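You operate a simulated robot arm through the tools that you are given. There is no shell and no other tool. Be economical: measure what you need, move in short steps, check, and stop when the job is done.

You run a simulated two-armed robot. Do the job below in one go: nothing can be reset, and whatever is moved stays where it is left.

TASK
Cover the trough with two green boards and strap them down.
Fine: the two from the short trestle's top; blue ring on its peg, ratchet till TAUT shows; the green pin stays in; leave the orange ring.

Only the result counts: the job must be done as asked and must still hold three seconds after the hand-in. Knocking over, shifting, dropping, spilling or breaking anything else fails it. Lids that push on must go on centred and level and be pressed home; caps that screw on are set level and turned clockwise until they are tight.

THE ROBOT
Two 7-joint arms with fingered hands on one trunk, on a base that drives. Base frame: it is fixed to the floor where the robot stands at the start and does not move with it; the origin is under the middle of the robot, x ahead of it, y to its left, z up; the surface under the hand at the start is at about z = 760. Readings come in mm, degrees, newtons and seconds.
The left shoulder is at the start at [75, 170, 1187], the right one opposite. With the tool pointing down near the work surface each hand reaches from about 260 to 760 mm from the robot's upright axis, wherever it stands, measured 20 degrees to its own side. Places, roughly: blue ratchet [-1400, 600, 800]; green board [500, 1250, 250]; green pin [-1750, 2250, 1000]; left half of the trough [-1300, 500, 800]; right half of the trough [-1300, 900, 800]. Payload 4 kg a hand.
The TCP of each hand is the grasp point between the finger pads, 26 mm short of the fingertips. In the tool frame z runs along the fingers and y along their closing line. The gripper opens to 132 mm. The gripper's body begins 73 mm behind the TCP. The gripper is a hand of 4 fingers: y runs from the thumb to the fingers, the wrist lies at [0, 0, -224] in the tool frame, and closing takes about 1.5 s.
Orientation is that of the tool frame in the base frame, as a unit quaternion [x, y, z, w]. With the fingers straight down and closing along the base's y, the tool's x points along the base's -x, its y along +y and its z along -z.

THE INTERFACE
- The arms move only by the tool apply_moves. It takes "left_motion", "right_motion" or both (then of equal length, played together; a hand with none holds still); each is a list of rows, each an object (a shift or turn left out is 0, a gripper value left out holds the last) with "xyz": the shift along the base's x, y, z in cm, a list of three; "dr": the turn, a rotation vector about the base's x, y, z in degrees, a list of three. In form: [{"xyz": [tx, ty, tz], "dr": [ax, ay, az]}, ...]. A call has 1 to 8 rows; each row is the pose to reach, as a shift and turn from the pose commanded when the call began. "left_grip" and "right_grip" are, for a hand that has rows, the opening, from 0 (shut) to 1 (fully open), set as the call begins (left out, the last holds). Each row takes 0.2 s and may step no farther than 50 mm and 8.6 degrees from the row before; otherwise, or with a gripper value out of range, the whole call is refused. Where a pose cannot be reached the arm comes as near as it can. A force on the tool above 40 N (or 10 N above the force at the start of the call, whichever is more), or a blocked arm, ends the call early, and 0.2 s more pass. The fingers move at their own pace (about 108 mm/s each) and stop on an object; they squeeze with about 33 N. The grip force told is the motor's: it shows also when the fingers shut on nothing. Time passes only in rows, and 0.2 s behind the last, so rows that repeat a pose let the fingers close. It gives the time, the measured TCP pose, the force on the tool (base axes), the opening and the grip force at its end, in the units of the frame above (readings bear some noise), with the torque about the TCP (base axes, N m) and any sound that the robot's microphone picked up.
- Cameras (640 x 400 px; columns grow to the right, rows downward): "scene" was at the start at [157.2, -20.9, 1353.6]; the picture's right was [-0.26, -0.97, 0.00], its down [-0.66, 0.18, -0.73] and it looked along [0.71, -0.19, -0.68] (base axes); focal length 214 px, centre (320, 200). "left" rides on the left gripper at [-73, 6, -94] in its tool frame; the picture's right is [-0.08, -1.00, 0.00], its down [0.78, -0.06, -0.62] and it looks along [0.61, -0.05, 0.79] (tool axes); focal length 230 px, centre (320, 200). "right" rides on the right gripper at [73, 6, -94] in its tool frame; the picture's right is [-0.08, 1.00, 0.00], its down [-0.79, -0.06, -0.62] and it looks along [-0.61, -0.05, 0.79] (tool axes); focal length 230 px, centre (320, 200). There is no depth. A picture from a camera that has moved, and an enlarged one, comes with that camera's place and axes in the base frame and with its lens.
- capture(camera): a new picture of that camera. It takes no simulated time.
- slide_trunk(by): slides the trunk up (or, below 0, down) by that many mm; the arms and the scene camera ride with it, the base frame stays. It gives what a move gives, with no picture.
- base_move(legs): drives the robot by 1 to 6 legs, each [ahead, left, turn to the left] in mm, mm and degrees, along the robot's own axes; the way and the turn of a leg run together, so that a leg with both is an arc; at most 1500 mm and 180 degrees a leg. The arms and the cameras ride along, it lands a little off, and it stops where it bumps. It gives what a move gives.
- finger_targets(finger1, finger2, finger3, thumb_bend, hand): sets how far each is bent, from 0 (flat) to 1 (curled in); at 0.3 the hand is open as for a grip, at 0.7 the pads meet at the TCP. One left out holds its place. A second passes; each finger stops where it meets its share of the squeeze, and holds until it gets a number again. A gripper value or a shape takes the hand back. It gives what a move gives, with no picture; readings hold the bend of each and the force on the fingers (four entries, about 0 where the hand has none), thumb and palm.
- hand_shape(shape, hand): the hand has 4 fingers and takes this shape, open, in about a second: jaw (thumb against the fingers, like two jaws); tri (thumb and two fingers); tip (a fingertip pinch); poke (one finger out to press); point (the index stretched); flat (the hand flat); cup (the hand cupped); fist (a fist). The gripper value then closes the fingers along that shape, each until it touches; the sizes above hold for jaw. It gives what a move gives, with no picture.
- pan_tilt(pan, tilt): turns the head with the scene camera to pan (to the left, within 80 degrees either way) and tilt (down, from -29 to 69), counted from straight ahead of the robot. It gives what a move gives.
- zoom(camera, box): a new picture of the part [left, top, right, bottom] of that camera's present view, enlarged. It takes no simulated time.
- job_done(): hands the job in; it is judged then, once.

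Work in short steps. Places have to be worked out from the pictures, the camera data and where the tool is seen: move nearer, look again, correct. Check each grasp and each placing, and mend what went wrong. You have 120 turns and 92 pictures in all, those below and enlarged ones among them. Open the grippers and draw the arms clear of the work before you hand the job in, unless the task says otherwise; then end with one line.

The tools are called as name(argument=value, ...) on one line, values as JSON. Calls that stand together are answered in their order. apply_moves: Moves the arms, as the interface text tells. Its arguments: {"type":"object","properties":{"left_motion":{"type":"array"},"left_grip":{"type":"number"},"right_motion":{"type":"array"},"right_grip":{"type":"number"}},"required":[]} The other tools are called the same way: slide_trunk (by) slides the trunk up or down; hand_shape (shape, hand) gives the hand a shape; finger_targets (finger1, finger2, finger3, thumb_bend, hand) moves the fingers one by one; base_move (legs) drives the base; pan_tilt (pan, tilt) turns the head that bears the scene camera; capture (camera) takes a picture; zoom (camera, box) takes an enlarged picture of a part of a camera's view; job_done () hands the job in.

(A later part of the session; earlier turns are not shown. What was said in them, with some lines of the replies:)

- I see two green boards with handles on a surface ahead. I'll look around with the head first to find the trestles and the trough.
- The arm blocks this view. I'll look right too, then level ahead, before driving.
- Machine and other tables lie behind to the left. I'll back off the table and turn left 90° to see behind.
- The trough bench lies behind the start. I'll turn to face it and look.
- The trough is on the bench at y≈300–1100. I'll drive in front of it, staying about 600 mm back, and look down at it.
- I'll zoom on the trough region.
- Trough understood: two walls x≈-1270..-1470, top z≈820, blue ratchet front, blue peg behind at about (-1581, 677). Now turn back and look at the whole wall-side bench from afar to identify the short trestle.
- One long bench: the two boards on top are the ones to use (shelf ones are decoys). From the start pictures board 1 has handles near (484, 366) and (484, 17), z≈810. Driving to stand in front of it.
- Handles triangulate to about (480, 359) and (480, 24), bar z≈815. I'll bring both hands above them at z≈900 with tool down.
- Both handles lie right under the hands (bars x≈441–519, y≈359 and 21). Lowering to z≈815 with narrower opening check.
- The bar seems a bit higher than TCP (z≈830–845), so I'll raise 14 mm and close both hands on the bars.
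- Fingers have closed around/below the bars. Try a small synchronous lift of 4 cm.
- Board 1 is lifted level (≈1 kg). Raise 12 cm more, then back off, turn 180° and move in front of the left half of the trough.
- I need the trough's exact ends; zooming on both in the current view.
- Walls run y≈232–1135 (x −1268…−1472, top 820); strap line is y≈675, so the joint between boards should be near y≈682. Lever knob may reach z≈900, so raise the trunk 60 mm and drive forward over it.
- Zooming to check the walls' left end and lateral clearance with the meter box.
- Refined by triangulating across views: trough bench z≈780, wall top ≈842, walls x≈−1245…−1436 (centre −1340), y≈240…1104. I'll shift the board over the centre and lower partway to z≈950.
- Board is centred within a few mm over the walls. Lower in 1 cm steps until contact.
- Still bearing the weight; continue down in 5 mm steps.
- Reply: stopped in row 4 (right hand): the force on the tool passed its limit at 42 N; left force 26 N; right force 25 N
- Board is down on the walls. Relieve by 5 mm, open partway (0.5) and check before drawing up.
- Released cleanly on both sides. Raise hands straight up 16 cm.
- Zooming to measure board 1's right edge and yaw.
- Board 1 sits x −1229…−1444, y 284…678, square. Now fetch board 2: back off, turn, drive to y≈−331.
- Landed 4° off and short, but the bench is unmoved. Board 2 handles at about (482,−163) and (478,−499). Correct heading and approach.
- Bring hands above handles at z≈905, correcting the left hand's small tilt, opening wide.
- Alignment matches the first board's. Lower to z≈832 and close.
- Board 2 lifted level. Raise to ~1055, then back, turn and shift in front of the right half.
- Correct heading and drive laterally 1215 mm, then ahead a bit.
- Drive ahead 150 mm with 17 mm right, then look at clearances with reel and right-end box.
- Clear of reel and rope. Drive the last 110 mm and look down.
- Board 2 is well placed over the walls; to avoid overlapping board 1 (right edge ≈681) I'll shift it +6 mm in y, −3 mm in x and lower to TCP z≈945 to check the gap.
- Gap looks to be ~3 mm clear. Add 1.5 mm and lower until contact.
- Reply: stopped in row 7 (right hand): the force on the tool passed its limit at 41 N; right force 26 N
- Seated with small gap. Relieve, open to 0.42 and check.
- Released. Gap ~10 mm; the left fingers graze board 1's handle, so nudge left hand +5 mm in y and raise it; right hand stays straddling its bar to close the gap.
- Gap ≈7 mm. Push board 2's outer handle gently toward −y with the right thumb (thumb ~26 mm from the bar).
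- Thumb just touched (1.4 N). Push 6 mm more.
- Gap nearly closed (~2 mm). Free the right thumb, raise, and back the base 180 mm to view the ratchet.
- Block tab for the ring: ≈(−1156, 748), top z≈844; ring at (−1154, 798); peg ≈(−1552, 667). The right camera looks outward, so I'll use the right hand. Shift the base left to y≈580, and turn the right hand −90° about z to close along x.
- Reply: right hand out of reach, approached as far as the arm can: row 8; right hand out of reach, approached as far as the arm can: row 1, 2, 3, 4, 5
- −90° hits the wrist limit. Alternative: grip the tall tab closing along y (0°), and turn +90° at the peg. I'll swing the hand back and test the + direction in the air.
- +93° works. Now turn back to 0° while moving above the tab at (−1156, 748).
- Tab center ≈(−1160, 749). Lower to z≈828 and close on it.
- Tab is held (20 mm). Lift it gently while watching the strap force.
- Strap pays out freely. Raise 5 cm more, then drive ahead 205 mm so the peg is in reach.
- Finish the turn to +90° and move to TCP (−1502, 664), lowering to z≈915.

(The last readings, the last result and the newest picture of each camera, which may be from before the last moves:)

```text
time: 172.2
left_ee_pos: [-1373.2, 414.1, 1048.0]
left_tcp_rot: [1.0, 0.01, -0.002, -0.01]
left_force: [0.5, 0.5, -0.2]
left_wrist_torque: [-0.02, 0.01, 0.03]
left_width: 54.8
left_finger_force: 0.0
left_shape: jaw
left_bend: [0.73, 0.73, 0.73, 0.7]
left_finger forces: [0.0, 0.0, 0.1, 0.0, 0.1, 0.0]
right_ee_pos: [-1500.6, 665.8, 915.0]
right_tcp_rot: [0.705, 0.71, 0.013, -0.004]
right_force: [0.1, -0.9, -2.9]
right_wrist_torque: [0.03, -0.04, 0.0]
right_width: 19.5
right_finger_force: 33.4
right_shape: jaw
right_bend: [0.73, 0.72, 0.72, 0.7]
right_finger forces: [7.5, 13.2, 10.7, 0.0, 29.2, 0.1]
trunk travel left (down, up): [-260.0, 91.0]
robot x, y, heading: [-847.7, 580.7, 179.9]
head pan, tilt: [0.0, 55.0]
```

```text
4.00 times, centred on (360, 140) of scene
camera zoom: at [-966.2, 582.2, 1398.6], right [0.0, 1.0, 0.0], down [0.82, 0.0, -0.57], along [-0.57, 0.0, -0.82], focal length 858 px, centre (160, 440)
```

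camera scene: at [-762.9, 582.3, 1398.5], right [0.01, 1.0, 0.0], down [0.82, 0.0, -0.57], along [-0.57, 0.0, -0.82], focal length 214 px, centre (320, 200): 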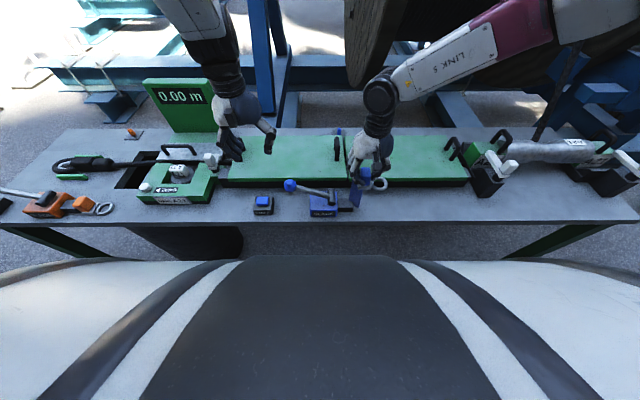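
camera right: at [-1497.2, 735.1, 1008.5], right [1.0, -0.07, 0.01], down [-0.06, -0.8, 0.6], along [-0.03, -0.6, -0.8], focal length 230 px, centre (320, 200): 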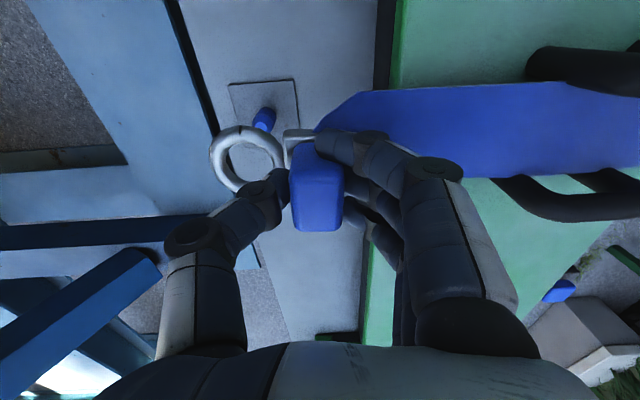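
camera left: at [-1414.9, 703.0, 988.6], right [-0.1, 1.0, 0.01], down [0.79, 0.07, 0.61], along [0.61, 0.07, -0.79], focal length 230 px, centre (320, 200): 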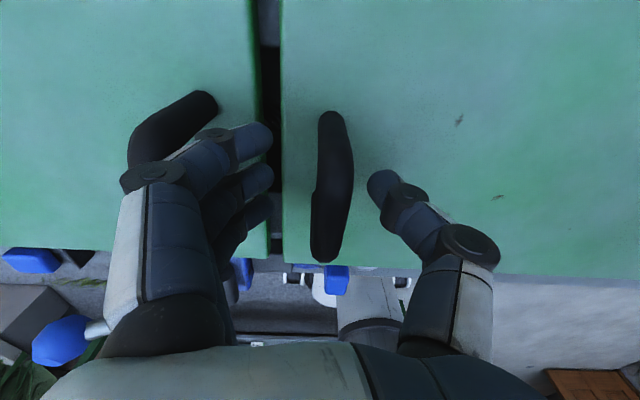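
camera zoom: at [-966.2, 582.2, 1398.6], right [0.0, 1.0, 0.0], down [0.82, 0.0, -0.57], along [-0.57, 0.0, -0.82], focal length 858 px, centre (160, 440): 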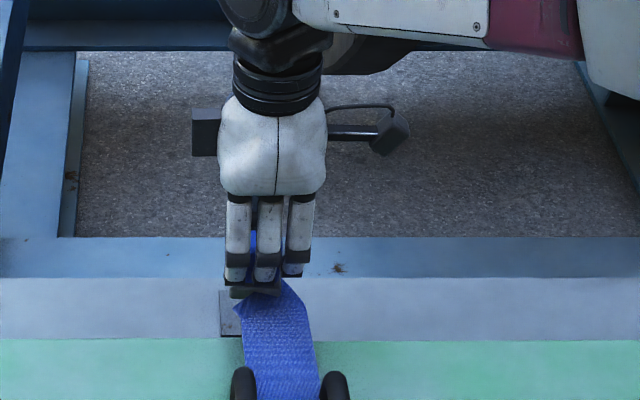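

Strap runs neatly between the handles. Peg appears ≈(−1550, 673); ring at (−1550, 669). Shift +4 mm in y and lower 3.5 cm, then recheck.

apply_moves(right_motion=[{"xyz": [0, 0.2, -1]}, {"xyz": [0, 0.4, -2.2]}, {"xyz": [0, 0.4, -3.5]}, {"xyz": [0, 0.4, -3.5]}])

zoom(camera="right", box=[160, 60, 400, 210])

```text
time: 173.2
left_ee_pos: [-1372.8, 415.1, 1047.6]
left_tcp_rot: [1.0, 0.011, -0.001, -0.01]
left_force: [-0.4, -0.6, 0.8]
left_wrist_torque: [0.03, -0.01, 0.01]
left_width: 54.7
left_finger_force: 0.1
left_shape: jaw
left_bend: [0.73, 0.73, 0.73, 0.7]
left_finger forces: [0.0, 0.0, 0.0, 0.1, 0.0, 0.0]
right_ee_pos: [-1500.1, 667.6, 880.1]
right_tcp_rot: [0.705, 0.709, 0.012, -0.004]
right_force: [0.1, -0.5, -2.2]
right_wrist_torque: [0.01, -0.03, -0.02]
right_width: 19.7
right_finger_force: 33.7
right_shape: jaw
right_bend: [0.73, 0.72, 0.72, 0.7]
right_finger forces: [7.4, 13.1, 10.8, 0.1, 29.3, 0.1]
trunk travel left (down, up): [-260.0, 91.0]
robot x, y, heading: [-848.9, 580.9, 180.3]
head pan, tilt: [0.0, 55.0]
```

```text
2.67 times, centred on (280, 135) of right
camera zoom: at [-1497.4, 738.9, 974.3], right [1.0, -0.07, 0.01], down [-0.06, -0.8, 0.6], along [-0.03, -0.6, -0.8], focal length 614 px, centre (427, 373)
```

zoom: 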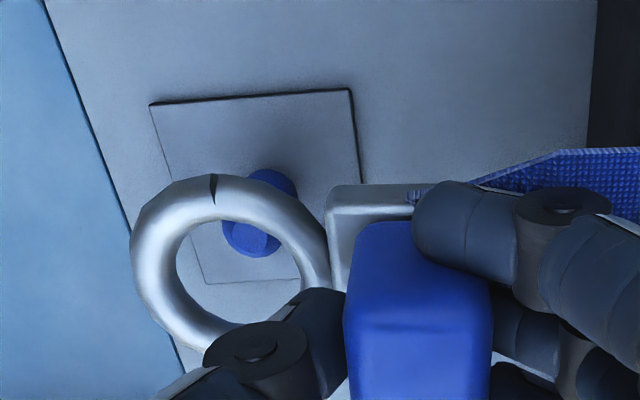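

Ring is directly above the peg (both ≈(−1548, 673)). Lower over the peg in 1 cm steps.

apply_moves(right_motion=[{"xyz": [0, 0, -1]}, {"xyz": [0, 0, -2]}, {"xyz": [0, 0, -3]}, {"xyz": [0, 0, -4]}, {"xyz": [0, 0, -4.5]}, {"xyz": [0, 0, -4.5]}])

zoom(camera="right", box=[160, 60, 400, 210])

```text
time: 174.6
left_ee_pos: [-1372.6, 415.0, 1046.4]
left_tcp_rot: [1.0, 0.01, -0.002, -0.011]
left_force: [0.6, 0.0, -0.4]
left_wrist_torque: [0.01, -0.02, 0.01]
left_width: 54.8
left_finger_force: 0.1
left_shape: jaw
left_bend: [0.73, 0.73, 0.73, 0.7]
left_finger forces: [0.0, 0.0, 0.0, 0.0, 0.1, 0.1]
right_ee_pos: [-1501.1, 668.0, 834.8]
right_tcp_rot: [0.704, 0.71, 0.012, -0.004]
right_force: [-3.5, -0.1, 0.5]
right_wrist_torque: [0.0, -0.26, 0.02]
right_width: 19.6
right_finger_force: 33.3
right_shape: jaw
right_bend: [0.73, 0.72, 0.72, 0.7]
right_finger forces: [7.2, 17.8, 10.7, 0.0, 29.4, 0.0]
trunk travel left (down, up): [-260.0, 91.0]
robot x, y, heading: [-847.5, 580.1, 179.9]
head pan, tilt: [0.0, 55.0]
```

```text
2.67 times, centred on (280, 135) of right
camera zoom: at [-1498.3, 739.7, 929.8], right [1.0, -0.07, 0.01], down [-0.06, -0.8, 0.6], along [-0.03, -0.6, -0.8], focal length 614 px, centre (427, 373)
```

zoom: 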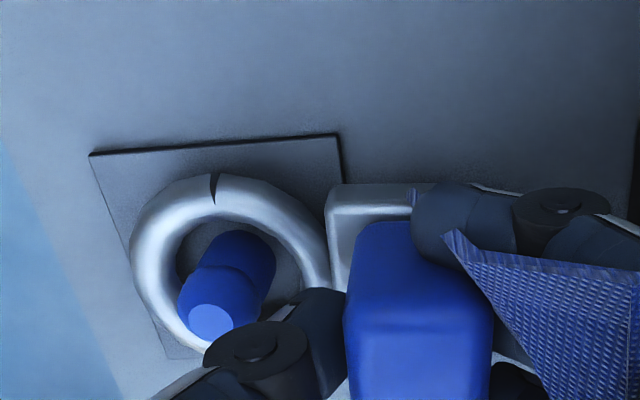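

Ring encircles the peg. Lower 5 mm more and then release slowly.

apply_moves(right_motion=[{"xyz": [0, 0, -0.3]}, {"xyz": [0, 0, -0.6]}, {"xyz": [0, 0, -0.6]}])

apply_moves(right_motion=[{}, {}, {}, {}], right_grip=0.4)

capture(camera="right")

```text
time: 175.4
left_ee_pos: [-1372.1, 414.4, 1047.3]
left_tcp_rot: [1.0, 0.01, -0.003, -0.012]
left_force: [0.6, 0.6, 0.7]
left_wrist_torque: [0.02, 0.01, 0.01]
left_width: 54.7
left_finger_force: 0.0
left_shape: jaw
left_bend: [0.73, 0.73, 0.73, 0.7]
left_finger forces: [0.0, 0.0, 0.0, 0.0, 0.0, 0.1]
right_ee_pos: [-1499.1, 668.2, 830.7]
right_tcp_rot: [0.705, 0.709, 0.011, -0.004]
right_force: [-1.6, 1.9, 13.9]
right_wrist_torque: [-0.08, -0.19, 0.0]
right_width: 20.1
right_finger_force: 33.1
right_shape: jaw
right_bend: [0.73, 0.72, 0.72, 0.71]
right_finger forces: [8.6, 17.9, 16.1, 0.0, 33.6, 0.0]
trunk travel left (down, up): [-260.0, 91.0]
robot x, y, heading: [-843.9, 582.2, 179.9]
head pan, tilt: [0.0, 55.0]
```

```text
time: 176.4
left_ee_pos: [-1375.1, 413.7, 1046.6]
left_tcp_rot: [1.0, 0.01, 0.0, -0.011]
left_force: [0.6, 0.9, 0.7]
left_wrist_torque: [-0.02, -0.01, 0.01]
left_width: 54.8
left_finger_force: 0.1
left_shape: jaw
left_bend: [0.73, 0.73, 0.73, 0.7]
left_finger forces: [0.1, 0.0, 0.0, 0.1, 0.1, 0.1]
right_ee_pos: [-1501.6, 667.8, 829.1]
right_tcp_rot: [0.705, 0.709, 0.013, -0.002]
right_force: [-15.0, -1.4, -2.3]
right_wrist_torque: [-0.06, -0.07, -0.06]
right_width: 42.2
right_finger_force: 0.1
right_shape: jaw
right_bend: [0.74, 0.74, 0.74, 0.71]
right_finger forces: [5.7, 6.3, 6.5, 0.0, 3.5, 0.0]
trunk travel left (down, up): [-260.0, 91.0]
robot x, y, heading: [-847.4, 581.6, 179.9]
head pan, tilt: [0.0, 55.0]
```

```text
19 pictures are left
camera right: at [-1498.8, 739.0, 922.5], right [1.0, -0.07, 0.01], down [-0.06, -0.8, 0.6], along [-0.03, -0.6, -0.8], focal length 230 px, centre (320, 200)
```

right: 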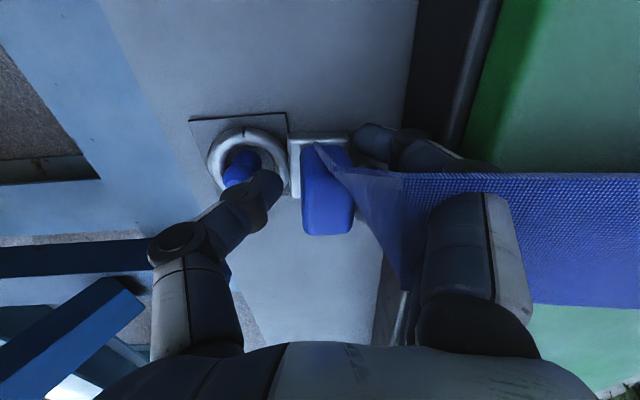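

Fingers press on something on the +x side (15 N). Narrow the opening to 0.27 and lift gently.

apply_moves(right_motion=[{}, {}], right_grip=0.27)

zoom(camera="scene", box=[260, 90, 440, 210])

```text
time: 177.0
left_ee_pos: [-1373.8, 416.3, 1046.6]
left_tcp_rot: [1.0, 0.01, -0.002, -0.011]
left_force: [-0.4, 0.1, 0.3]
left_wrist_torque: [0.01, -0.01, 0.01]
left_width: 54.8
left_finger_force: 0.1
left_shape: jaw
left_bend: [0.73, 0.73, 0.73, 0.7]
left_finger forces: [0.1, 0.0, 0.0, 0.1, 0.0, 0.0]
right_ee_pos: [-1500.8, 668.8, 830.0]
right_tcp_rot: [0.705, 0.709, 0.013, -0.003]
right_force: [-4.4, -0.1, 1.7]
right_wrist_torque: [0.02, -0.11, 0.01]
right_width: 34.7
right_finger_force: 0.1
right_shape: jaw
right_bend: [0.74, 0.74, 0.74, 0.7]
right_finger forces: [1.1, 1.4, 1.8, 0.1, 0.0, 0.0]
trunk travel left (down, up): [-260.0, 91.0]
robot x, y, heading: [-849.1, 579.3, 179.8]
head pan, tilt: [0.0, 55.0]
```

```text
3.33 times, centred on (350, 150) of scene
camera zoom: at [-966.4, 582.2, 1398.5], right [0.0, 1.0, 0.0], down [0.82, 0.0, -0.57], along [-0.57, 0.0, -0.82], focal length 715 px, centre (220, 367)
```

zoom: 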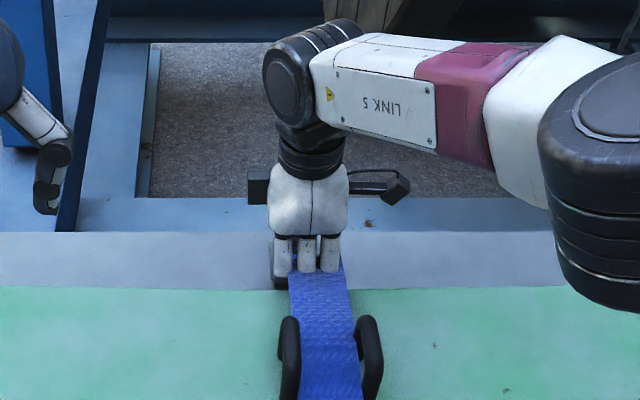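

Shift 3 mm to −x to relieve, then lift slowly.

apply_moves(right_motion=[{"xyz": [-0.3, 0, 0]}, {"xyz": [-0.3, 0, 1]}, {"xyz": [-0.3, 0, 2]}, {"xyz": [-0.3, 0, 3]}])

capture(camera="right")

```text
time: 178.0
left_ee_pos: [-1372.8, 415.5, 1048.0]
left_tcp_rot: [1.0, 0.01, -0.002, -0.01]
left_force: [-1.3, 0.1, 0.1]
left_wrist_torque: [0.0, -0.03, -0.06]
left_width: 54.9
left_finger_force: 0.1
left_shape: jaw
left_bend: [0.73, 0.73, 0.73, 0.7]
left_finger forces: [0.1, 0.0, 0.0, 0.0, 0.1, 0.0]
right_ee_pos: [-1503.3, 669.4, 859.8]
right_tcp_rot: [0.705, 0.709, 0.012, -0.003]
right_force: [1.2, 0.0, 0.4]
right_wrist_torque: [0.01, 0.02, 0.01]
right_width: 36.1
right_finger_force: 0.1
right_shape: jaw
right_bend: [0.73, 0.73, 0.73, 0.7]
right_finger forces: [0.0, 0.1, 0.1, 0.1, 0.0, 0.0]
trunk travel left (down, up): [-260.0, 91.0]
robot x, y, heading: [-849.3, 581.2, 179.6]
head pan, tilt: [0.0, 55.0]
```

```text
17 pictures are left
camera right: at [-1499.4, 739.3, 953.9], right [1.0, -0.07, 0.01], down [-0.06, -0.8, 0.6], along [-0.03, -0.6, -0.8], focal length 230 px, centre (320, 200)
```

right: 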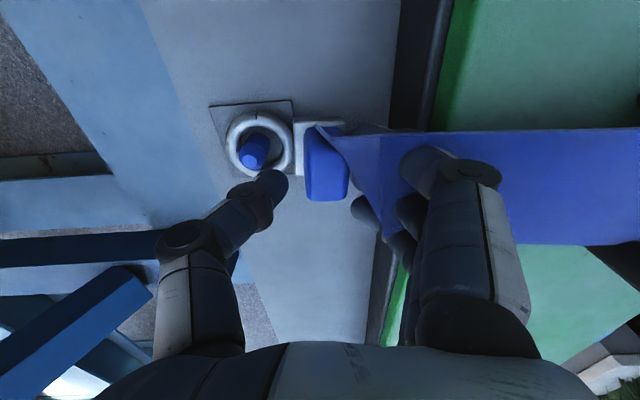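

Ring stays on the peg. Raise the right hand clear; start turning the left hand −90° (to grip the lever knob with fingers at ±x) and right hand back.

apply_moves(right_motion=[{"xyz": [-0.3, 0, 3]}, {"xyz": [0, 0, 6]}, {"xyz": [0, 0, 9.5]}, {"xyz": [0, 0, 13]}, {"xyz": [0, 0, 16]}, {"xyz": [0, 0, 18]}])

apply_moves(right_motion=[{"xyz": [1, 1, 0], "dr": [0, 0, -8]}, {"xyz": [3, 3, 0], "dr": [0, 0, -16]}, {"xyz": [5, 5, 0], "dr": [0, 0, -24]}, {"xyz": [7, 8, 0], "dr": [0, 0, -32]}, {"xyz": [9, 11, 0], "dr": [0, 0, -40]}, {"xyz": [11, 14, 0], "dr": [0, 0, -48]}, {"xyz": [13, 17, 0], "dr": [0, 0, -56]}, {"xyz": [15, 20, 0], "dr": [0, 0, -64]}], left_motion=[{"dr": [0, 0, -8]}, {"dr": [0, 0, -16]}, {"dr": [0, 0, -24]}, {"dr": [0, 0, -32]}, {"dr": [0, 0, -40]}, {"dr": [0, 0, -48]}, {"dr": [0, 0, -56]}, {"dr": [0, 0, -64]}])

apply_moves(right_motion=[{"xyz": [1, 1, 0], "dr": [0, 0, -8]}, {"xyz": [3, 3, 0], "dr": [0, 0, -16]}, {"xyz": [5, 5, 0], "dr": [0, 0, -24]}, {"xyz": [6, 6, 0], "dr": [0, 0, -26]}], left_motion=[{"dr": [0, 0, -8]}, {"dr": [0, 0, -16]}, {"dr": [0, 0, -24]}, {"dr": [0, 0, -26]}])

base_move(legs=[[-170, 0, 0]])

capture(camera="scene")

```text
time: 179.4
left_ee_pos: [-1373.9, 413.9, 1047.3]
left_tcp_rot: [1.0, 0.011, -0.003, -0.01]
left_force: [0.6, 0.2, -0.1]
left_wrist_torque: [-0.03, 0.04, 0.01]
left_width: 54.8
left_finger_force: 0.1
left_shape: jaw
left_bend: [0.73, 0.73, 0.73, 0.7]
left_finger forces: [0.0, 0.0, 0.1, 0.0, 0.1, 0.0]
right_ee_pos: [-1502.5, 668.5, 1041.1]
right_tcp_rot: [0.705, 0.709, 0.011, -0.003]
right_force: [-0.3, 0.3, -0.1]
right_wrist_torque: [0.0, 0.01, -0.01]
right_width: 36.0
right_finger_force: 0.0
right_shape: jaw
right_bend: [0.73, 0.73, 0.73, 0.7]
right_finger forces: [0.1, 0.1, 0.0, 0.0, 0.1, 0.0]
trunk travel left (down, up): [-260.0, 91.0]
robot x, y, heading: [-844.3, 579.6, 180.3]
head pan, tilt: [0.0, 55.0]
```

```text
time: 181.2
left_ee_pos: [-1372.2, 415.5, 1048.2]
left_tcp_rot: [0.852, -0.523, 0.004, -0.01]
left_force: [0.1, 0.1, -1.0]
left_wrist_torque: [-0.03, 0.0, 0.01]
left_width: 54.7
left_finger_force: 0.0
left_shape: jaw
left_bend: [0.73, 0.73, 0.73, 0.7]
left_finger forces: [0.0, 0.0, 0.1, 0.0, 0.0, 0.1]
right_ee_pos: [-1350.6, 869.2, 1041.0]
right_tcp_rot: [0.974, 0.228, 0.012, 0.004]
right_force: [0.4, 0.8, 0.7]
right_wrist_torque: [-0.01, 0.0, -0.01]
right_width: 35.7
right_finger_force: 0.0
right_shape: jaw
right_bend: [0.73, 0.73, 0.73, 0.7]
right_finger forces: [0.0, 0.0, 0.1, 0.0, 0.1, 0.0]
trunk travel left (down, up): [-260.0, 91.0]
robot x, y, heading: [-846.1, 578.0, 180.1]
head pan, tilt: [0.0, 55.0]
```

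```text
time: 182.2
left_ee_pos: [-1373.1, 413.7, 1046.8]
left_tcp_rot: [0.713, -0.701, 0.006, -0.009]
left_force: [0.2, 1.0, -0.1]
left_wrist_torque: [-0.03, -0.02, 0.0]
left_width: 55.0
left_finger_force: 0.0
left_shape: jaw
left_bend: [0.73, 0.73, 0.73, 0.7]
left_finger forces: [0.0, 0.0, 0.1, 0.0, 0.0, 0.0]
right_ee_pos: [-1293.1, 928.0, 1040.2]
right_tcp_rot: [1.0, 0.003, 0.011, 0.006]
right_force: [-0.2, -0.8, 0.1]
right_wrist_torque: [0.0, -0.01, 0.0]
right_width: 35.7
right_finger_force: 0.0
right_shape: jaw
right_bend: [0.73, 0.73, 0.73, 0.7]
right_finger forces: [0.0, 0.0, 0.1, 0.0, 0.0, 0.1]
trunk travel left (down, up): [-260.0, 91.0]
robot x, y, heading: [-845.1, 580.0, 180.0]
head pan, tilt: [0.0, 55.0]
```

```text
time: 183.7
left_ee_pos: [-1201.4, 414.2, 1047.7]
left_tcp_rot: [0.714, -0.7, 0.006, -0.009]
left_force: [-1.0, 0.4, -0.9]
left_wrist_torque: [0.01, -0.01, 0.02]
left_width: 54.8
left_finger_force: 0.0
left_shape: jaw
left_bend: [0.73, 0.73, 0.73, 0.7]
left_finger forces: [0.0, 0.0, 0.0, 0.1, 0.0, 0.0]
right_ee_pos: [-1121.4, 927.6, 1040.8]
right_tcp_rot: [1.0, 0.004, 0.011, 0.006]
right_force: [0.5, 0.6, 0.7]
right_wrist_torque: [0.01, -0.01, 0.04]
right_width: 35.5
right_finger_force: 0.0
right_shape: jaw
right_bend: [0.73, 0.73, 0.73, 0.7]
right_finger forces: [0.0, 0.0, 0.1, 0.0, 0.0, 0.1]
trunk travel left (down, up): [-260.0, 91.0]
robot x, y, heading: [-676.7, 583.8, -180.0]
head pan, tilt: [0.0, 55.0]
```

```text
16 pictures are left
camera scene: at [-795.2, 581.9, 1398.6], right [0.0, 1.0, 0.0], down [0.82, 0.0, -0.57], along [-0.57, 0.0, -0.82], focal length 214 px, centre (320, 200)
```

scene: 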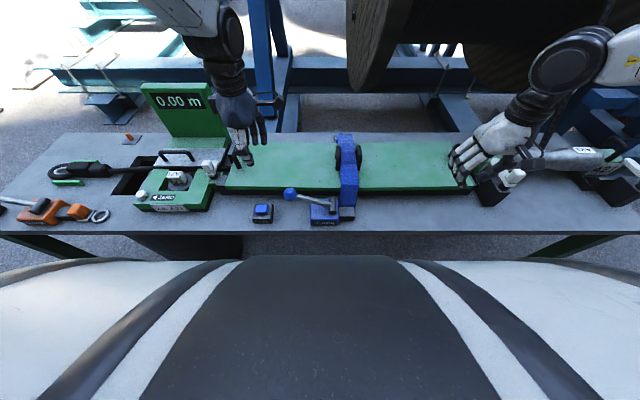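

Strap lies over both boards. Bring the left hand above the lever knob (≈(−1150, 500, 916)).

apply_moves(left_motion=[{"xyz": [1.7, 2.9, 0]}, {"xyz": [3.4, 5.8, -2]}, {"xyz": [5.1, 8.6, -4.5]}, {"xyz": [5.1, 8.6, -6.3]}, {"xyz": [5.1, 8.6, -6.3]}], left_grip=0.6)

capture(camera="left")

zoom(camera="scene", box=[220, 120, 400, 240])

```text
time: 184.9
left_ee_pos: [-1150.3, 501.9, 984.0]
left_tcp_rot: [0.714, -0.7, 0.006, -0.009]
left_force: [-0.2, 0.3, 0.2]
left_wrist_torque: [0.01, 0.01, -0.04]
left_width: 78.7
left_finger_force: 0.2
left_shape: jaw
left_bend: [0.71, 0.71, 0.71, 0.71]
left_finger forces: [0.1, 0.0, 0.0, 0.0, 0.0, 0.0]
right_ee_pos: [-1123.2, 928.1, 1040.5]
right_tcp_rot: [1.0, 0.003, 0.012, 0.006]
right_force: [0.0, -0.4, -0.8]
right_wrist_torque: [-0.04, 0.0, 0.0]
right_width: 36.0
right_finger_force: 0.1
right_shape: jaw
right_bend: [0.73, 0.73, 0.73, 0.7]
right_finger forces: [0.1, 0.0, 0.0, 0.1, 0.0, 0.0]
trunk travel left (down, up): [-260.0, 91.0]
robot x, y, heading: [-677.1, 586.1, -179.9]
head pan, tilt: [0.0, 55.0]
```

```text
15 pictures are left
camera left: at [-1159.4, 573.8, 1076.8], right [0.99, 0.1, 0.02], down [0.06, -0.79, 0.62], along [0.08, -0.61, -0.79], focal length 230 px, centre (320, 200)
```

left: 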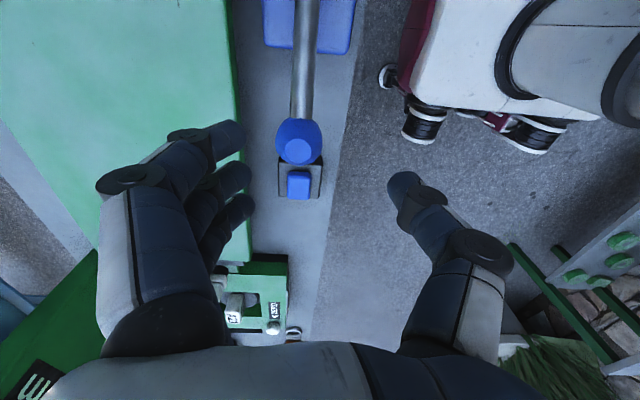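

```text
3.33 times, centred on (310, 180) of scene
camera zoom: at [-795.8, 582.3, 1398.6], right [0.0, 1.0, 0.0], down [0.82, 0.0, -0.57], along [-0.57, 0.0, -0.82], focal length 715 px, centre (353, 267)
```

zoom: 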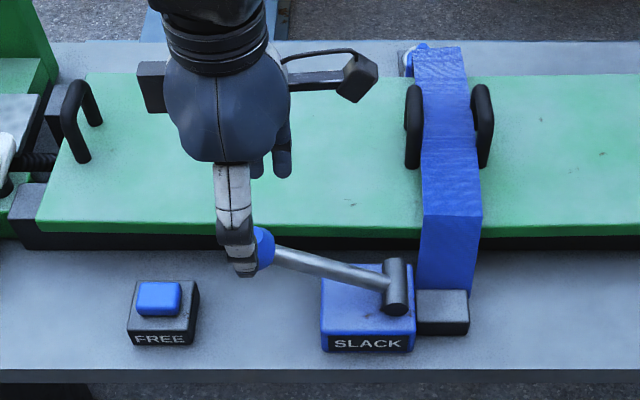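

Refined knob position ≈(−1165, 495, 900). Lower onto it and close.

apply_moves(left_motion=[{"xyz": [-1.5, -0.7, 0]}, {"xyz": [-1.5, -0.7, -3]}, {"xyz": [-1.5, -0.7, -6]}, {"xyz": [-1.5, -0.7, -8.2]}, {"xyz": [-1.5, -0.7, -8.2]}])

apply_moves(left_motion=[{}, {}, {}, {}, {}, {}], left_grip=0)

capture(camera="left")

```text
time: 186.1
left_ee_pos: [-1166.6, 492.2, 899.7]
left_tcp_rot: [0.715, -0.699, 0.006, -0.009]
left_force: [-0.8, 0.3, 0.8]
left_wrist_torque: [-0.02, 0.0, 0.01]
left_width: 78.7
left_finger_force: 0.2
left_shape: jaw
left_bend: [0.71, 0.71, 0.71, 0.71]
left_finger forces: [0.0, 0.1, 0.0, 0.0, 0.1, 0.0]
right_ee_pos: [-1121.8, 928.4, 1040.6]
right_tcp_rot: [1.0, 0.003, 0.012, 0.006]
right_force: [0.4, 0.2, -0.5]
right_wrist_torque: [0.01, -0.01, 0.03]
right_width: 35.9
right_finger_force: 0.0
right_shape: jaw
right_bend: [0.73, 0.73, 0.73, 0.7]
right_finger forces: [0.1, 0.0, 0.1, 0.0, 0.1, 0.1]
trunk travel left (down, up): [-260.0, 91.0]
robot x, y, heading: [-681.0, 581.8, -179.8]
head pan, tilt: [0.0, 55.0]
```

```text
time: 187.5
left_ee_pos: [-1163.5, 492.1, 900.5]
left_tcp_rot: [0.715, -0.699, 0.007, -0.01]
left_force: [10.0, -1.1, -14.6]
left_wrist_torque: [-0.08, 0.1, 0.23]
left_width: 12.2
left_finger_force: 32.3
left_shape: jaw
left_bend: [0.71, 0.72, 0.69, 0.72]
left_finger forces: [10.4, 9.5, 0.8, 0.0, 32.7, 0.1]
right_ee_pos: [-1121.7, 926.5, 1039.5]
right_tcp_rot: [1.0, 0.003, 0.012, 0.006]
right_force: [0.2, -0.4, 0.1]
right_wrist_torque: [0.03, 0.01, -0.01]
right_width: 35.8
right_finger_force: 0.1
right_shape: jaw
right_bend: [0.73, 0.73, 0.73, 0.7]
right_finger forces: [0.0, 0.1, 0.1, 0.0, 0.0, 0.0]
trunk travel left (down, up): [-260.0, 91.0]
robot x, y, heading: [-679.9, 580.5, -179.6]
head pan, tilt: [0.0, 55.0]
```

```text
13 pictures are left
camera left: at [-1173.5, 564.1, 993.3], right [0.99, 0.1, 0.02], down [0.06, -0.79, 0.62], along [0.08, -0.61, -0.79], focal length 230 px, centre (320, 200)
```

left: 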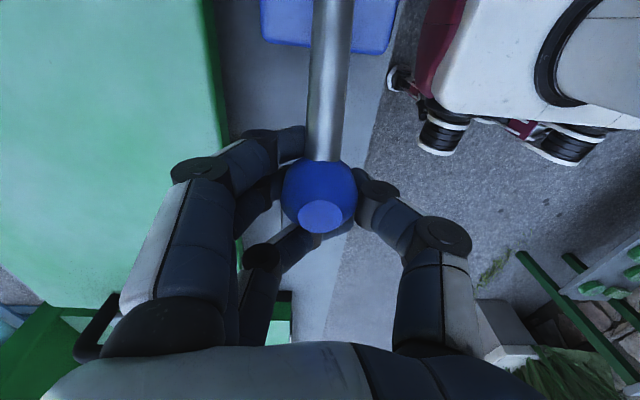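

Knob caged in the fingers. Do a first stroke: move the knob along an arc (pivot y≈615, z≈828, r≈140) up to vertical.

apply_moves(left_motion=[{"xyz": [0, 0.9, 1.4]}, {"xyz": [0, 2.1, 2.7]}, {"xyz": [0, 3.5, 3.9]}, {"xyz": [0, 5.0, 4.9]}, {"xyz": [0, 6.7, 5.7]}, {"xyz": [0, 8.4, 6.3]}, {"xyz": [0, 10.2, 6.7]}, {"xyz": [0, 12, 6.8]}])

zoom(camera="scene", box=[220, 120, 400, 240])

```text
time: 187.8
left_ee_pos: [-1162.7, 492.8, 903.5]
left_tcp_rot: [0.715, -0.699, 0.013, -0.01]
left_force: [-2.9, -4.9, -28.4]
left_wrist_torque: [-0.14, 0.32, 0.29]
left_width: 9.3
left_finger_force: 33.1
left_shape: jaw
left_bend: [0.69, 0.71, 0.69, 0.71]
left_finger forces: [13.2, 13.0, 1.3, 0.1, 30.4, 0.0]
right_ee_pos: [-1124.2, 926.5, 1039.7]
right_tcp_rot: [1.0, 0.004, 0.012, 0.007]
right_force: [-0.3, -0.4, 0.3]
right_wrist_torque: [0.0, 0.01, -0.02]
right_width: 35.7
right_finger_force: 0.1
right_shape: jaw
right_bend: [0.73, 0.73, 0.73, 0.7]
right_finger forces: [0.0, 0.0, 0.1, 0.1, 0.1, 0.0]
trunk travel left (down, up): [-260.0, 91.0]
robot x, y, heading: [-678.4, 583.8, -180.3]
head pan, tilt: [0.0, 55.0]
stopped in row 1 (left hand): the force on the tool passed its limit at 50 N (the readings are from after the stop); the commanded pose is now the measured one
```

```text
3.33 times, centred on (310, 180) of scene
camera zoom: at [-798.1, 581.5, 1398.2], right [0.0, 1.0, 0.0], down [0.82, 0.0, -0.57], along [-0.57, 0.0, -0.82], focal length 715 px, centre (353, 267)
```

zoom: 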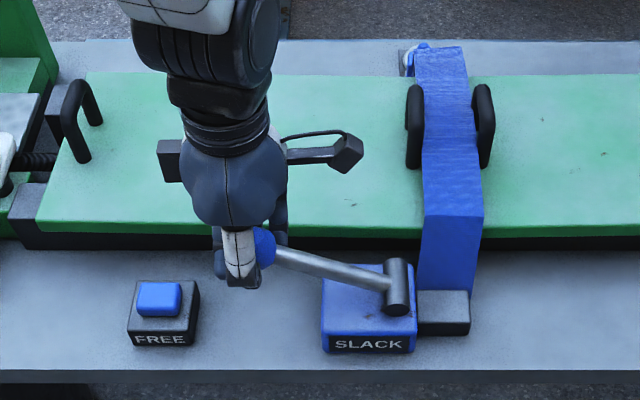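

Upward motion was resisted (50 N), perhaps by speed and squeeze preload. Relax the squeeze slightly and retry in small slow steps.

apply_moves(left_motion=[{}, {}, {}], left_grip=0.15)

apply_moves(left_motion=[{"xyz": [0, 0.15, 0.3]}, {"xyz": [0, 0.3, 0.6]}, {"xyz": [0, 0.5, 0.9]}, {"xyz": [0, 0.7, 1.2]}, {"xyz": [0, 0.9, 1.5]}, {"xyz": [0, 1.1, 1.8]}, {"xyz": [0, 1.3, 2.0]}, {"xyz": [0, 1.5, 2.2]}])

```text
time: 188.6
left_ee_pos: [-1163.7, 493.6, 905.9]
left_tcp_rot: [0.714, -0.7, 0.01, -0.009]
left_force: [0.5, -1.6, -4.1]
left_wrist_torque: [-0.04, -0.02, 0.02]
left_width: 20.8
left_finger_force: 0.1
left_shape: jaw
left_bend: [0.72, 0.71, 0.72, 0.7]
left_finger forces: [0.0, 3.0, 0.0, 0.0, 2.7, 0.0]
right_ee_pos: [-1122.6, 927.2, 1039.6]
right_tcp_rot: [1.0, 0.004, 0.011, 0.006]
right_force: [0.0, 0.5, -0.4]
right_wrist_torque: [0.02, -0.01, 0.0]
right_width: 35.8
right_finger_force: 0.0
right_shape: jaw
right_bend: [0.73, 0.73, 0.73, 0.7]
right_finger forces: [0.0, 0.0, 0.0, 0.1, 0.0, 0.0]
trunk travel left (down, up): [-260.0, 91.0]
robot x, y, heading: [-675.8, 587.7, -180.1]
head pan, tilt: [0.0, 55.0]
```

```text
time: 190.4
left_ee_pos: [-1162.9, 503.1, 925.1]
left_tcp_rot: [0.717, -0.697, 0.012, -0.013]
left_force: [5.6, -17.3, -19.9]
left_wrist_torque: [-0.13, -0.21, 0.09]
left_width: 16.5
left_finger_force: 33.0
left_shape: jaw
left_bend: [0.74, 0.72, 0.7, 0.7]
left_finger forces: [0.1, 8.6, 17.8, 0.0, 20.8, 0.1]
right_ee_pos: [-1123.2, 924.6, 1040.3]
right_tcp_rot: [1.0, 0.005, 0.011, 0.006]
right_force: [-1.0, -1.2, -0.4]
right_wrist_torque: [0.0, 0.01, 0.01]
right_width: 36.0
right_finger_force: 0.0
right_shape: jaw
right_bend: [0.73, 0.73, 0.73, 0.7]
right_finger forces: [0.0, 0.0, 0.0, 0.0, 0.1, 0.1]
trunk travel left (down, up): [-260.0, 91.0]
robot x, y, heading: [-676.8, 582.8, -180.1]
head pan, tilt: [0.0, 55.0]
```

It moves with ~20 N resistance. Continue along the arc slowly.

apply_moves(left_motion=[{"xyz": [0, 0.45, 0.45]}, {"xyz": [0, 0.9, 0.9]}, {"xyz": [0, 1.4, 1.3]}, {"xyz": [0, 1.9, 1.7]}, {"xyz": [0, 2.4, 2.1]}, {"xyz": [0, 3.0, 2.5]}, {"xyz": [0, 3.5, 2.8]}, {"xyz": [0, 4.1, 3.1]}])

zoom(camera="scene", box=[220, 120, 400, 240])

```text
time: 192.2
left_ee_pos: [-1172.0, 537.0, 960.5]
left_tcp_rot: [0.733, -0.68, 0.001, -0.027]
left_force: [-0.3, 0.0, 0.8]
left_wrist_torque: [-0.02, -0.01, -0.04]
left_width: 8.8
left_finger_force: 33.1
left_shape: jaw
left_bend: [0.74, 0.75, 0.76, 0.75]
left_finger forces: [0.0, 0.1, 0.0, 0.0, 0.1, 0.1]
right_ee_pos: [-1122.9, 927.8, 1039.2]
right_tcp_rot: [1.0, 0.003, 0.011, 0.007]
right_force: [-0.4, 0.6, -0.4]
right_wrist_torque: [-0.02, 0.0, 0.01]
right_width: 35.8
right_finger_force: 0.1
right_shape: jaw
right_bend: [0.73, 0.73, 0.73, 0.7]
right_finger forces: [0.0, 0.1, 0.0, 0.0, 0.0, 0.0]
trunk travel left (down, up): [-260.0, 91.0]
robot x, y, heading: [-674.9, 577.0, -179.6]
head pan, tilt: [0.0, 55.0]
```

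```text
3.33 times, centred on (310, 180) of scene
camera zoom: at [-796.1, 581.9, 1398.6], right [0.0, 1.0, 0.0], down [0.82, 0.0, -0.57], along [-0.57, 0.0, -0.82], focal length 715 px, centre (353, 267)
```

zoom: 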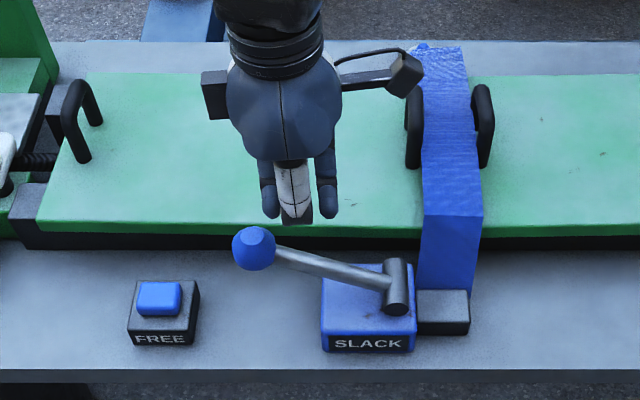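

The fingers slipped off; the lever did not rise — it must pump downward from here. Go above the knob with closed fingers and press down.

apply_moves(left_motion=[{"xyz": [0, 0, 2.5]}, {"xyz": [0, -2, 2.5]}, {"xyz": [0, -4, 2.5]}, {"xyz": [0, -5.2, 2.0]}, {"xyz": [0, -5.2, 1.0]}, {"xyz": [0, -5.2, 0]}], left_grip=0)

capture(camera="left")

```text
time: 193.6
left_ee_pos: [-1162.7, 498.2, 958.3]
left_tcp_rot: [0.714, -0.7, 0.01, -0.009]
left_force: [-0.1, -0.1, 0.4]
left_wrist_torque: [0.02, -0.06, 0.03]
left_width: 8.8
left_finger_force: 33.5
left_shape: jaw
left_bend: [0.74, 0.75, 0.76, 0.75]
left_finger forces: [0.0, 0.0, 0.1, 0.0, 0.0, 0.0]
right_ee_pos: [-1122.8, 927.1, 1039.2]
right_tcp_rot: [1.0, 0.004, 0.012, 0.006]
right_force: [-0.5, -0.3, 0.4]
right_wrist_torque: [0.01, 0.02, 0.02]
right_width: 36.0
right_finger_force: 0.0
right_shape: jaw
right_bend: [0.73, 0.73, 0.73, 0.7]
right_finger forces: [0.0, 0.0, 0.0, 0.0, 0.0, 0.0]
trunk travel left (down, up): [-260.0, 91.0]
robot x, y, heading: [-679.7, 580.7, -180.1]
head pan, tilt: [0.0, 55.0]
```

```text
10 pictures are left
camera left: at [-1172.7, 570.6, 1050.4], right [0.99, 0.1, 0.03], down [0.06, -0.78, 0.62], along [0.08, -0.61, -0.78], focal length 230 px, centre (320, 200)
```

left: 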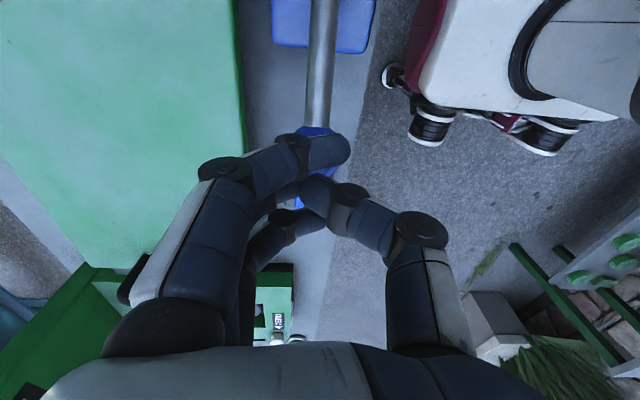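

Fingertips are over the knob. Press down following the arc.

apply_moves(left_motion=[{"xyz": [0, -0.3, -1]}, {"xyz": [0, -0.5, -2]}, {"xyz": [0, -0.8, -2.8]}, {"xyz": [0, -1.1, -3.6]}, {"xyz": [0, -1.4, -4.4]}, {"xyz": [0, -1.7, -5.2]}, {"xyz": [0, -1.9, -6.0]}, {"xyz": [0, -2.0, -6.8]}])

zoom(camera="scene", box=[220, 120, 400, 240])

```text
time: 195.4
left_ee_pos: [-1162.7, 477.2, 888.8]
left_tcp_rot: [0.714, -0.7, 0.011, -0.01]
left_force: [-4.0, -1.6, 4.9]
left_wrist_torque: [0.01, 0.12, -0.03]
left_width: 8.6
left_finger_force: 32.9
left_shape: jaw
left_bend: [0.74, 0.75, 0.76, 0.75]
left_finger forces: [0.0, 8.3, 0.0, 0.0, 0.0, 0.1]
right_ee_pos: [-1122.6, 927.3, 1040.5]
right_tcp_rot: [1.0, 0.004, 0.011, 0.006]
right_force: [-0.7, -0.2, 1.0]
right_wrist_torque: [0.02, 0.0, 0.0]
right_width: 36.0
right_finger_force: 0.1
right_shape: jaw
right_bend: [0.73, 0.73, 0.73, 0.7]
right_finger forces: [0.1, 0.0, 0.0, 0.1, 0.0, 0.0]
trunk travel left (down, up): [-260.0, 91.0]
robot x, y, heading: [-679.4, 582.7, -180.1]
head pan, tilt: [0.0, 55.0]
```

```text
3.33 times, centred on (310, 180) of scene
camera zoom: at [-796.3, 581.8, 1398.6], right [0.0, 1.0, 0.0], down [0.82, 0.0, -0.57], along [-0.57, 0.0, -0.82], focal length 715 px, centre (353, 267)
```

zoom: 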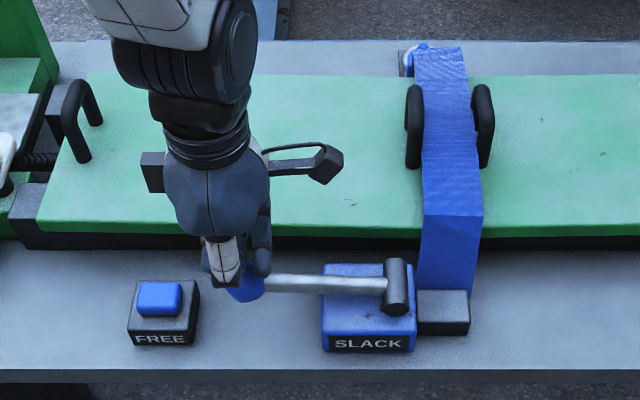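

The lever pumps down with ~5 N. Press further to the bottom of the stroke, then lift to see whether it returns.

apply_moves(left_motion=[{"xyz": [0, 0, -0.6]}, {"xyz": [0, 0, -1.2]}, {"xyz": [0, 0, -1.8]}, {"xyz": [0, 0, -2.4]}, {"xyz": [0, 0.1, -3.0]}, {"xyz": [0, 0.2, -3.6]}])

apply_moves(left_motion=[{"xyz": [0, 0.3, 2]}, {"xyz": [0, 0.7, 4.0]}, {"xyz": [0, 1.2, 6]}, {"xyz": [0, 1.7, 8]}, {"xyz": [0, 2.0, 10]}, {"xyz": [0, 2.0, 10.5]}])

zoom(camera="scene", box=[220, 120, 400, 240])

```text
time: 196.3
left_ee_pos: [-1169.2, 477.5, 875.5]
left_tcp_rot: [0.714, -0.7, 0.003, -0.004]
left_force: [-6.1, 0.4, 24.6]
left_wrist_torque: [0.15, 0.24, 0.07]
left_width: 9.3
left_finger_force: 32.6
left_shape: jaw
left_bend: [0.75, 0.75, 0.76, 0.78]
left_finger forces: [7.5, 14.8, 0.0, 0.0, 14.4, 0.1]
right_ee_pos: [-1122.4, 927.8, 1040.1]
right_tcp_rot: [1.0, 0.004, 0.012, 0.008]
right_force: [0.3, -0.5, 0.2]
right_wrist_torque: [0.0, -0.02, 0.01]
right_width: 35.9
right_finger_force: 0.1
right_shape: jaw
right_bend: [0.73, 0.73, 0.73, 0.7]
right_finger forces: [0.0, 0.1, 0.0, 0.1, 0.0, 0.1]
trunk travel left (down, up): [-260.0, 91.0]
robot x, y, heading: [-674.2, 581.6, -179.9]
head pan, tilt: [0.0, 55.0]
stopped in row 4 (left hand): the force on the tool passed its limit at 43 N (the readings are from after the stop); the commanded pose is now the measured one
```

```text
time: 197.7
left_ee_pos: [-1167.4, 497.0, 977.9]
left_tcp_rot: [0.715, -0.699, 0.007, -0.006]
left_force: [-0.9, 0.0, 0.4]
left_wrist_torque: [-0.01, -0.03, -0.01]
left_width: 8.5
left_finger_force: 33.5
left_shape: jaw
left_bend: [0.74, 0.74, 0.76, 0.76]
left_finger forces: [0.0, 0.1, 0.0, 0.1, 0.0, 0.0]
right_ee_pos: [-1122.6, 927.2, 1038.9]
right_tcp_rot: [1.0, 0.003, 0.012, 0.007]
right_force: [0.4, 0.2, 0.3]
right_wrist_torque: [0.0, 0.01, -0.01]
right_width: 35.9
right_finger_force: 0.0
right_shape: jaw
right_bend: [0.73, 0.73, 0.73, 0.7]
right_finger forces: [0.0, 0.1, 0.1, 0.1, 0.0, 0.0]
trunk travel left (down, up): [-260.0, 91.0]
robot x, y, heading: [-676.9, 578.8, -180.0]
head pan, tilt: [0.0, 55.0]
```

```text
3.33 times, centred on (310, 180) of scene
camera zoom: at [-796.4, 581.9, 1398.5], right [0.0, 1.0, 0.0], down [0.82, 0.0, -0.57], along [-0.57, 0.0, -0.82], focal length 715 px, centre (353, 267)
```

zoom: 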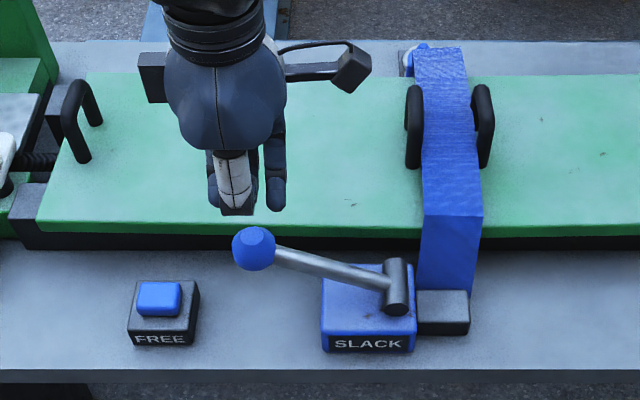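

It springs back; bottom stop at TCP z≈877. Still SLACK, so do repeated strokes.

apply_moves(left_motion=[{"xyz": [0, -0.5, -4]}, {"xyz": [0, -1.3, -7.5]}, {"xyz": [0, -2.0, -9.9]}, {"xyz": [0, -1.2, -6]}, {"xyz": [0, -0.5, -3.2]}, {"xyz": [0, -1.3, -7.2]}, {"xyz": [0, -2, -9.9]}, {"xyz": [0, -1, -5.2]}])

apply_moves(left_motion=[{"xyz": [0, 0.5, 2.0]}, {"xyz": [0, -0.3, -2.2]}, {"xyz": [0, -1.0, -4.7]}, {"xyz": [0, -0.2, -1]}, {"xyz": [0, 0.5, 2.0]}, {"xyz": [0, -0.3, -2.2]}, {"xyz": [0, -1, -4.7]}, {"xyz": [0, 0, 0]}])

zoom(camera="scene", box=[220, 120, 400, 240])

```text
time: 199.5
left_ee_pos: [-1167.4, 489.2, 927.7]
left_tcp_rot: [0.715, -0.699, 0.006, -0.005]
left_force: [-4.5, -0.9, 2.0]
left_wrist_torque: [0.0, 0.18, 0.03]
left_width: 8.1
left_finger_force: 32.7
left_shape: jaw
left_bend: [0.74, 0.74, 0.76, 0.76]
left_finger forces: [0.0, 7.7, 0.0, 0.0, 0.0, 0.0]
right_ee_pos: [-1122.5, 927.4, 1039.9]
right_tcp_rot: [1.0, 0.004, 0.011, 0.007]
right_force: [-0.2, 0.7, -0.8]
right_wrist_torque: [0.01, 0.04, -0.01]
right_width: 35.6
right_finger_force: 0.1
right_shape: jaw
right_bend: [0.73, 0.73, 0.73, 0.7]
right_finger forces: [0.0, 0.1, 0.1, 0.1, 0.0, 0.0]
trunk travel left (down, up): [-260.0, 91.0]
robot x, y, heading: [-676.6, 580.3, -179.9]
head pan, tilt: [0.0, 55.0]
```

```text
time: 201.3
left_ee_pos: [-1167.2, 490.1, 928.2]
left_tcp_rot: [0.715, -0.699, 0.006, -0.006]
left_force: [-3.6, -0.2, 2.0]
left_wrist_torque: [-0.01, 0.12, 0.01]
left_width: 8.4
left_finger_force: 33.4
left_shape: jaw
left_bend: [0.74, 0.74, 0.76, 0.76]
left_finger forces: [0.1, 7.4, 0.0, 0.1, 0.0, 0.1]
right_ee_pos: [-1122.7, 927.8, 1039.7]
right_tcp_rot: [1.0, 0.004, 0.012, 0.006]
right_force: [0.1, 0.3, -0.4]
right_wrist_torque: [0.01, 0.01, 0.03]
right_width: 35.7
right_finger_force: 0.1
right_shape: jaw
right_bend: [0.73, 0.73, 0.73, 0.7]
right_finger forces: [0.0, 0.0, 0.1, 0.0, 0.1, 0.0]
trunk travel left (down, up): [-260.0, 91.0]
robot x, y, heading: [-677.4, 581.9, -180.1]
head pan, tilt: [0.0, 55.0]
```

```text
3.33 times, centred on (310, 180) of scene
camera zoom: at [-795.2, 582.5, 1398.8], right [0.0, 1.0, 0.0], down [0.82, 0.0, -0.57], along [-0.57, 0.0, -0.82], focal length 715 px, centre (353, 267)
```

zoom: 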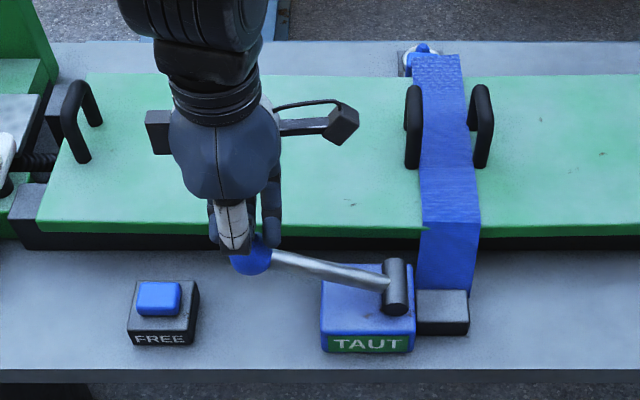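

TAUT is showing. Raise the left hand clear, open both grippers, and back the base away.

apply_moves(left_motion=[{"xyz": [0, 0.5, 2]}, {"xyz": [0, 0.5, 5]}, {"xyz": [0, 0.5, 9]}, {"xyz": [0, 0.5, 13]}, {"xyz": [0, 0.5, 16]}])

base_move(legs=[[-250, 0, 0]])

apply_moves(left_motion=[{}, {}, {}, {}, {}], right_motion=[{}, {}, {}, {}, {}], left_grip=1, right_grip=1)

pan_tilt(pan=0, tilt=42)

capture(camera="scene")

zoom(camera="scene", box=[240, 130, 440, 250])

```text
time: 202.5
left_ee_pos: [-1165.8, 492.4, 1085.0]
left_tcp_rot: [0.715, -0.699, 0.007, -0.007]
left_force: [-0.3, 0.8, -0.1]
left_wrist_torque: [0.03, 0.0, -0.01]
left_width: 8.4
left_finger_force: 33.1
left_shape: jaw
left_bend: [0.74, 0.74, 0.76, 0.76]
left_finger forces: [0.1, 0.0, 0.0, 0.0, 0.0, 0.0]
right_ee_pos: [-1122.3, 927.3, 1040.3]
right_tcp_rot: [1.0, 0.003, 0.011, 0.007]
right_force: [-0.1, -0.2, -0.1]
right_wrist_torque: [0.0, 0.04, 0.02]
right_width: 35.7
right_finger_force: 0.0
right_shape: jaw
right_bend: [0.73, 0.73, 0.73, 0.7]
right_finger forces: [0.0, 0.0, 0.2, 0.1, 0.1, 0.1]
trunk travel left (down, up): [-260.0, 91.0]
robot x, y, heading: [-676.6, 582.7, -180.0]
head pan, tilt: [0.0, 55.0]
```

```text
time: 204.4
left_ee_pos: [-919.5, 493.6, 1084.7]
left_tcp_rot: [0.714, -0.7, 0.007, -0.006]
left_force: [0.1, -0.7, 0.9]
left_wrist_torque: [0.04, 0.04, -0.04]
left_width: 8.4
left_finger_force: 33.5
left_shape: jaw
left_bend: [0.74, 0.74, 0.76, 0.76]
left_finger forces: [0.0, 0.1, 0.0, 0.0, 0.1, 0.0]
right_ee_pos: [-872.9, 929.5, 1040.1]
right_tcp_rot: [1.0, 0.003, 0.011, 0.006]
right_force: [0.3, 0.5, 0.4]
right_wrist_torque: [-0.05, 0.01, -0.03]
right_width: 36.1
right_finger_force: 0.0
right_shape: jaw
right_bend: [0.73, 0.73, 0.73, 0.7]
right_finger forces: [0.0, 0.0, 0.1, 0.0, 0.1, 0.0]
trunk travel left (down, up): [-260.0, 91.0]
robot x, y, heading: [-427.6, 580.1, 179.7]
head pan, tilt: [0.0, 55.0]
```

```text
time: 205.6
left_ee_pos: [-919.7, 493.8, 1084.7]
left_tcp_rot: [0.713, -0.701, 0.007, -0.007]
left_force: [0.0, 0.9, -0.8]
left_wrist_torque: [-0.02, -0.02, -0.01]
left_width: 131.9
left_finger_force: 0.2
left_shape: jaw
left_bend: [0.3, 0.3, 0.3, 0.3]
left_finger forces: [0.0, 0.0, 0.1, 0.0, 0.1, 0.0]
right_ee_pos: [-873.2, 929.6, 1040.7]
right_tcp_rot: [1.0, 0.002, 0.011, 0.007]
right_force: [0.5, -0.1, -0.2]
right_wrist_torque: [-0.02, 0.02, 0.0]
right_width: 131.9
right_finger_force: 0.0
right_shape: jaw
right_bend: [0.3, 0.3, 0.3, 0.3]
right_finger forces: [0.1, 0.1, 0.1, 0.0, 0.0, 0.0]
trunk travel left (down, up): [-260.0, 91.0]
robot x, y, heading: [-426.0, 580.3, 179.8]
head pan, tilt: [0.0, 55.0]
```

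```text
time: 206.3
left_ee_pos: [-918.4, 494.6, 1084.9]
left_tcp_rot: [0.714, -0.7, 0.006, -0.006]
left_force: [-0.5, -0.8, 0.3]
left_wrist_torque: [0.01, -0.01, -0.04]
left_width: 131.8
left_finger_force: 0.2
left_shape: jaw
left_bend: [0.3, 0.3, 0.3, 0.3]
left_finger forces: [0.1, 0.1, 0.0, 0.1, 0.1, 0.1]
right_ee_pos: [-874.3, 928.2, 1038.9]
right_tcp_rot: [1.0, 0.002, 0.011, 0.006]
right_force: [0.0, 0.8, 0.1]
right_wrist_torque: [0.0, -0.02, -0.01]
right_width: 132.1
right_finger_force: 0.1
right_shape: jaw
right_bend: [0.3, 0.3, 0.3, 0.3]
right_finger forces: [0.0, 0.1, 0.1, 0.1, 0.0, 0.0]
trunk travel left (down, up): [-260.0, 91.0]
robot x, y, heading: [-426.9, 579.2, 180.1]
head pan, tilt: [0.0, 42.0]
```

```text
6 pictures are left
camera scene: at [-559.7, 582.0, 1416.2], right [0.0, 1.0, 0.0], down [0.67, 0.0, -0.74], along [-0.74, 0.0, -0.67], focal length 214 px, centre (320, 200)
```

scene: 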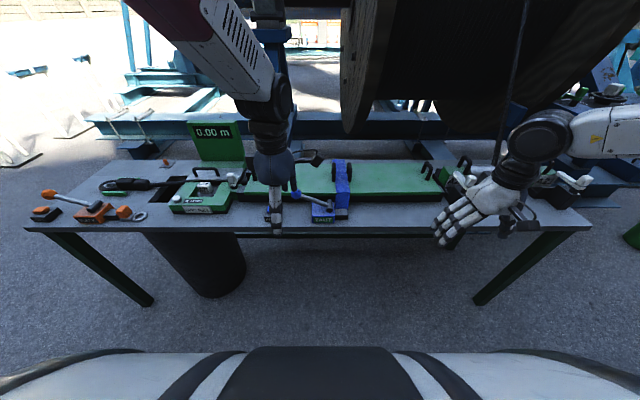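

```text
3.20 times, centred on (340, 190) of scene
camera zoom: at [-559.7, 582.0, 1416.2], right [0.0, 1.0, 0.0], down [0.67, 0.0, -0.74], along [-0.74, 0.0, -0.67], focal length 686 px, centre (256, 232)
```

zoom: 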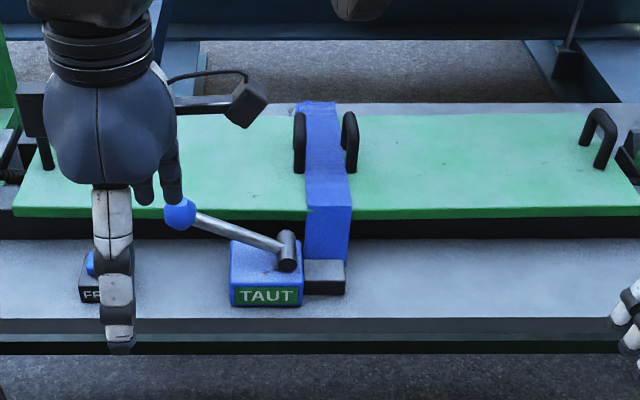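

TAUT is still showing. Both boards lie level on the trough with the strap over them, the orange set is untouched and the hands are clear, so I'm handing in.

job_done()

```text
The job is handed in.
```

I covered the trough with the two green boards from the trestle top and strapped them down with the blue ring on its peg. The ratchet shows TAUT, and I left the green pin and the orange ring untouched.
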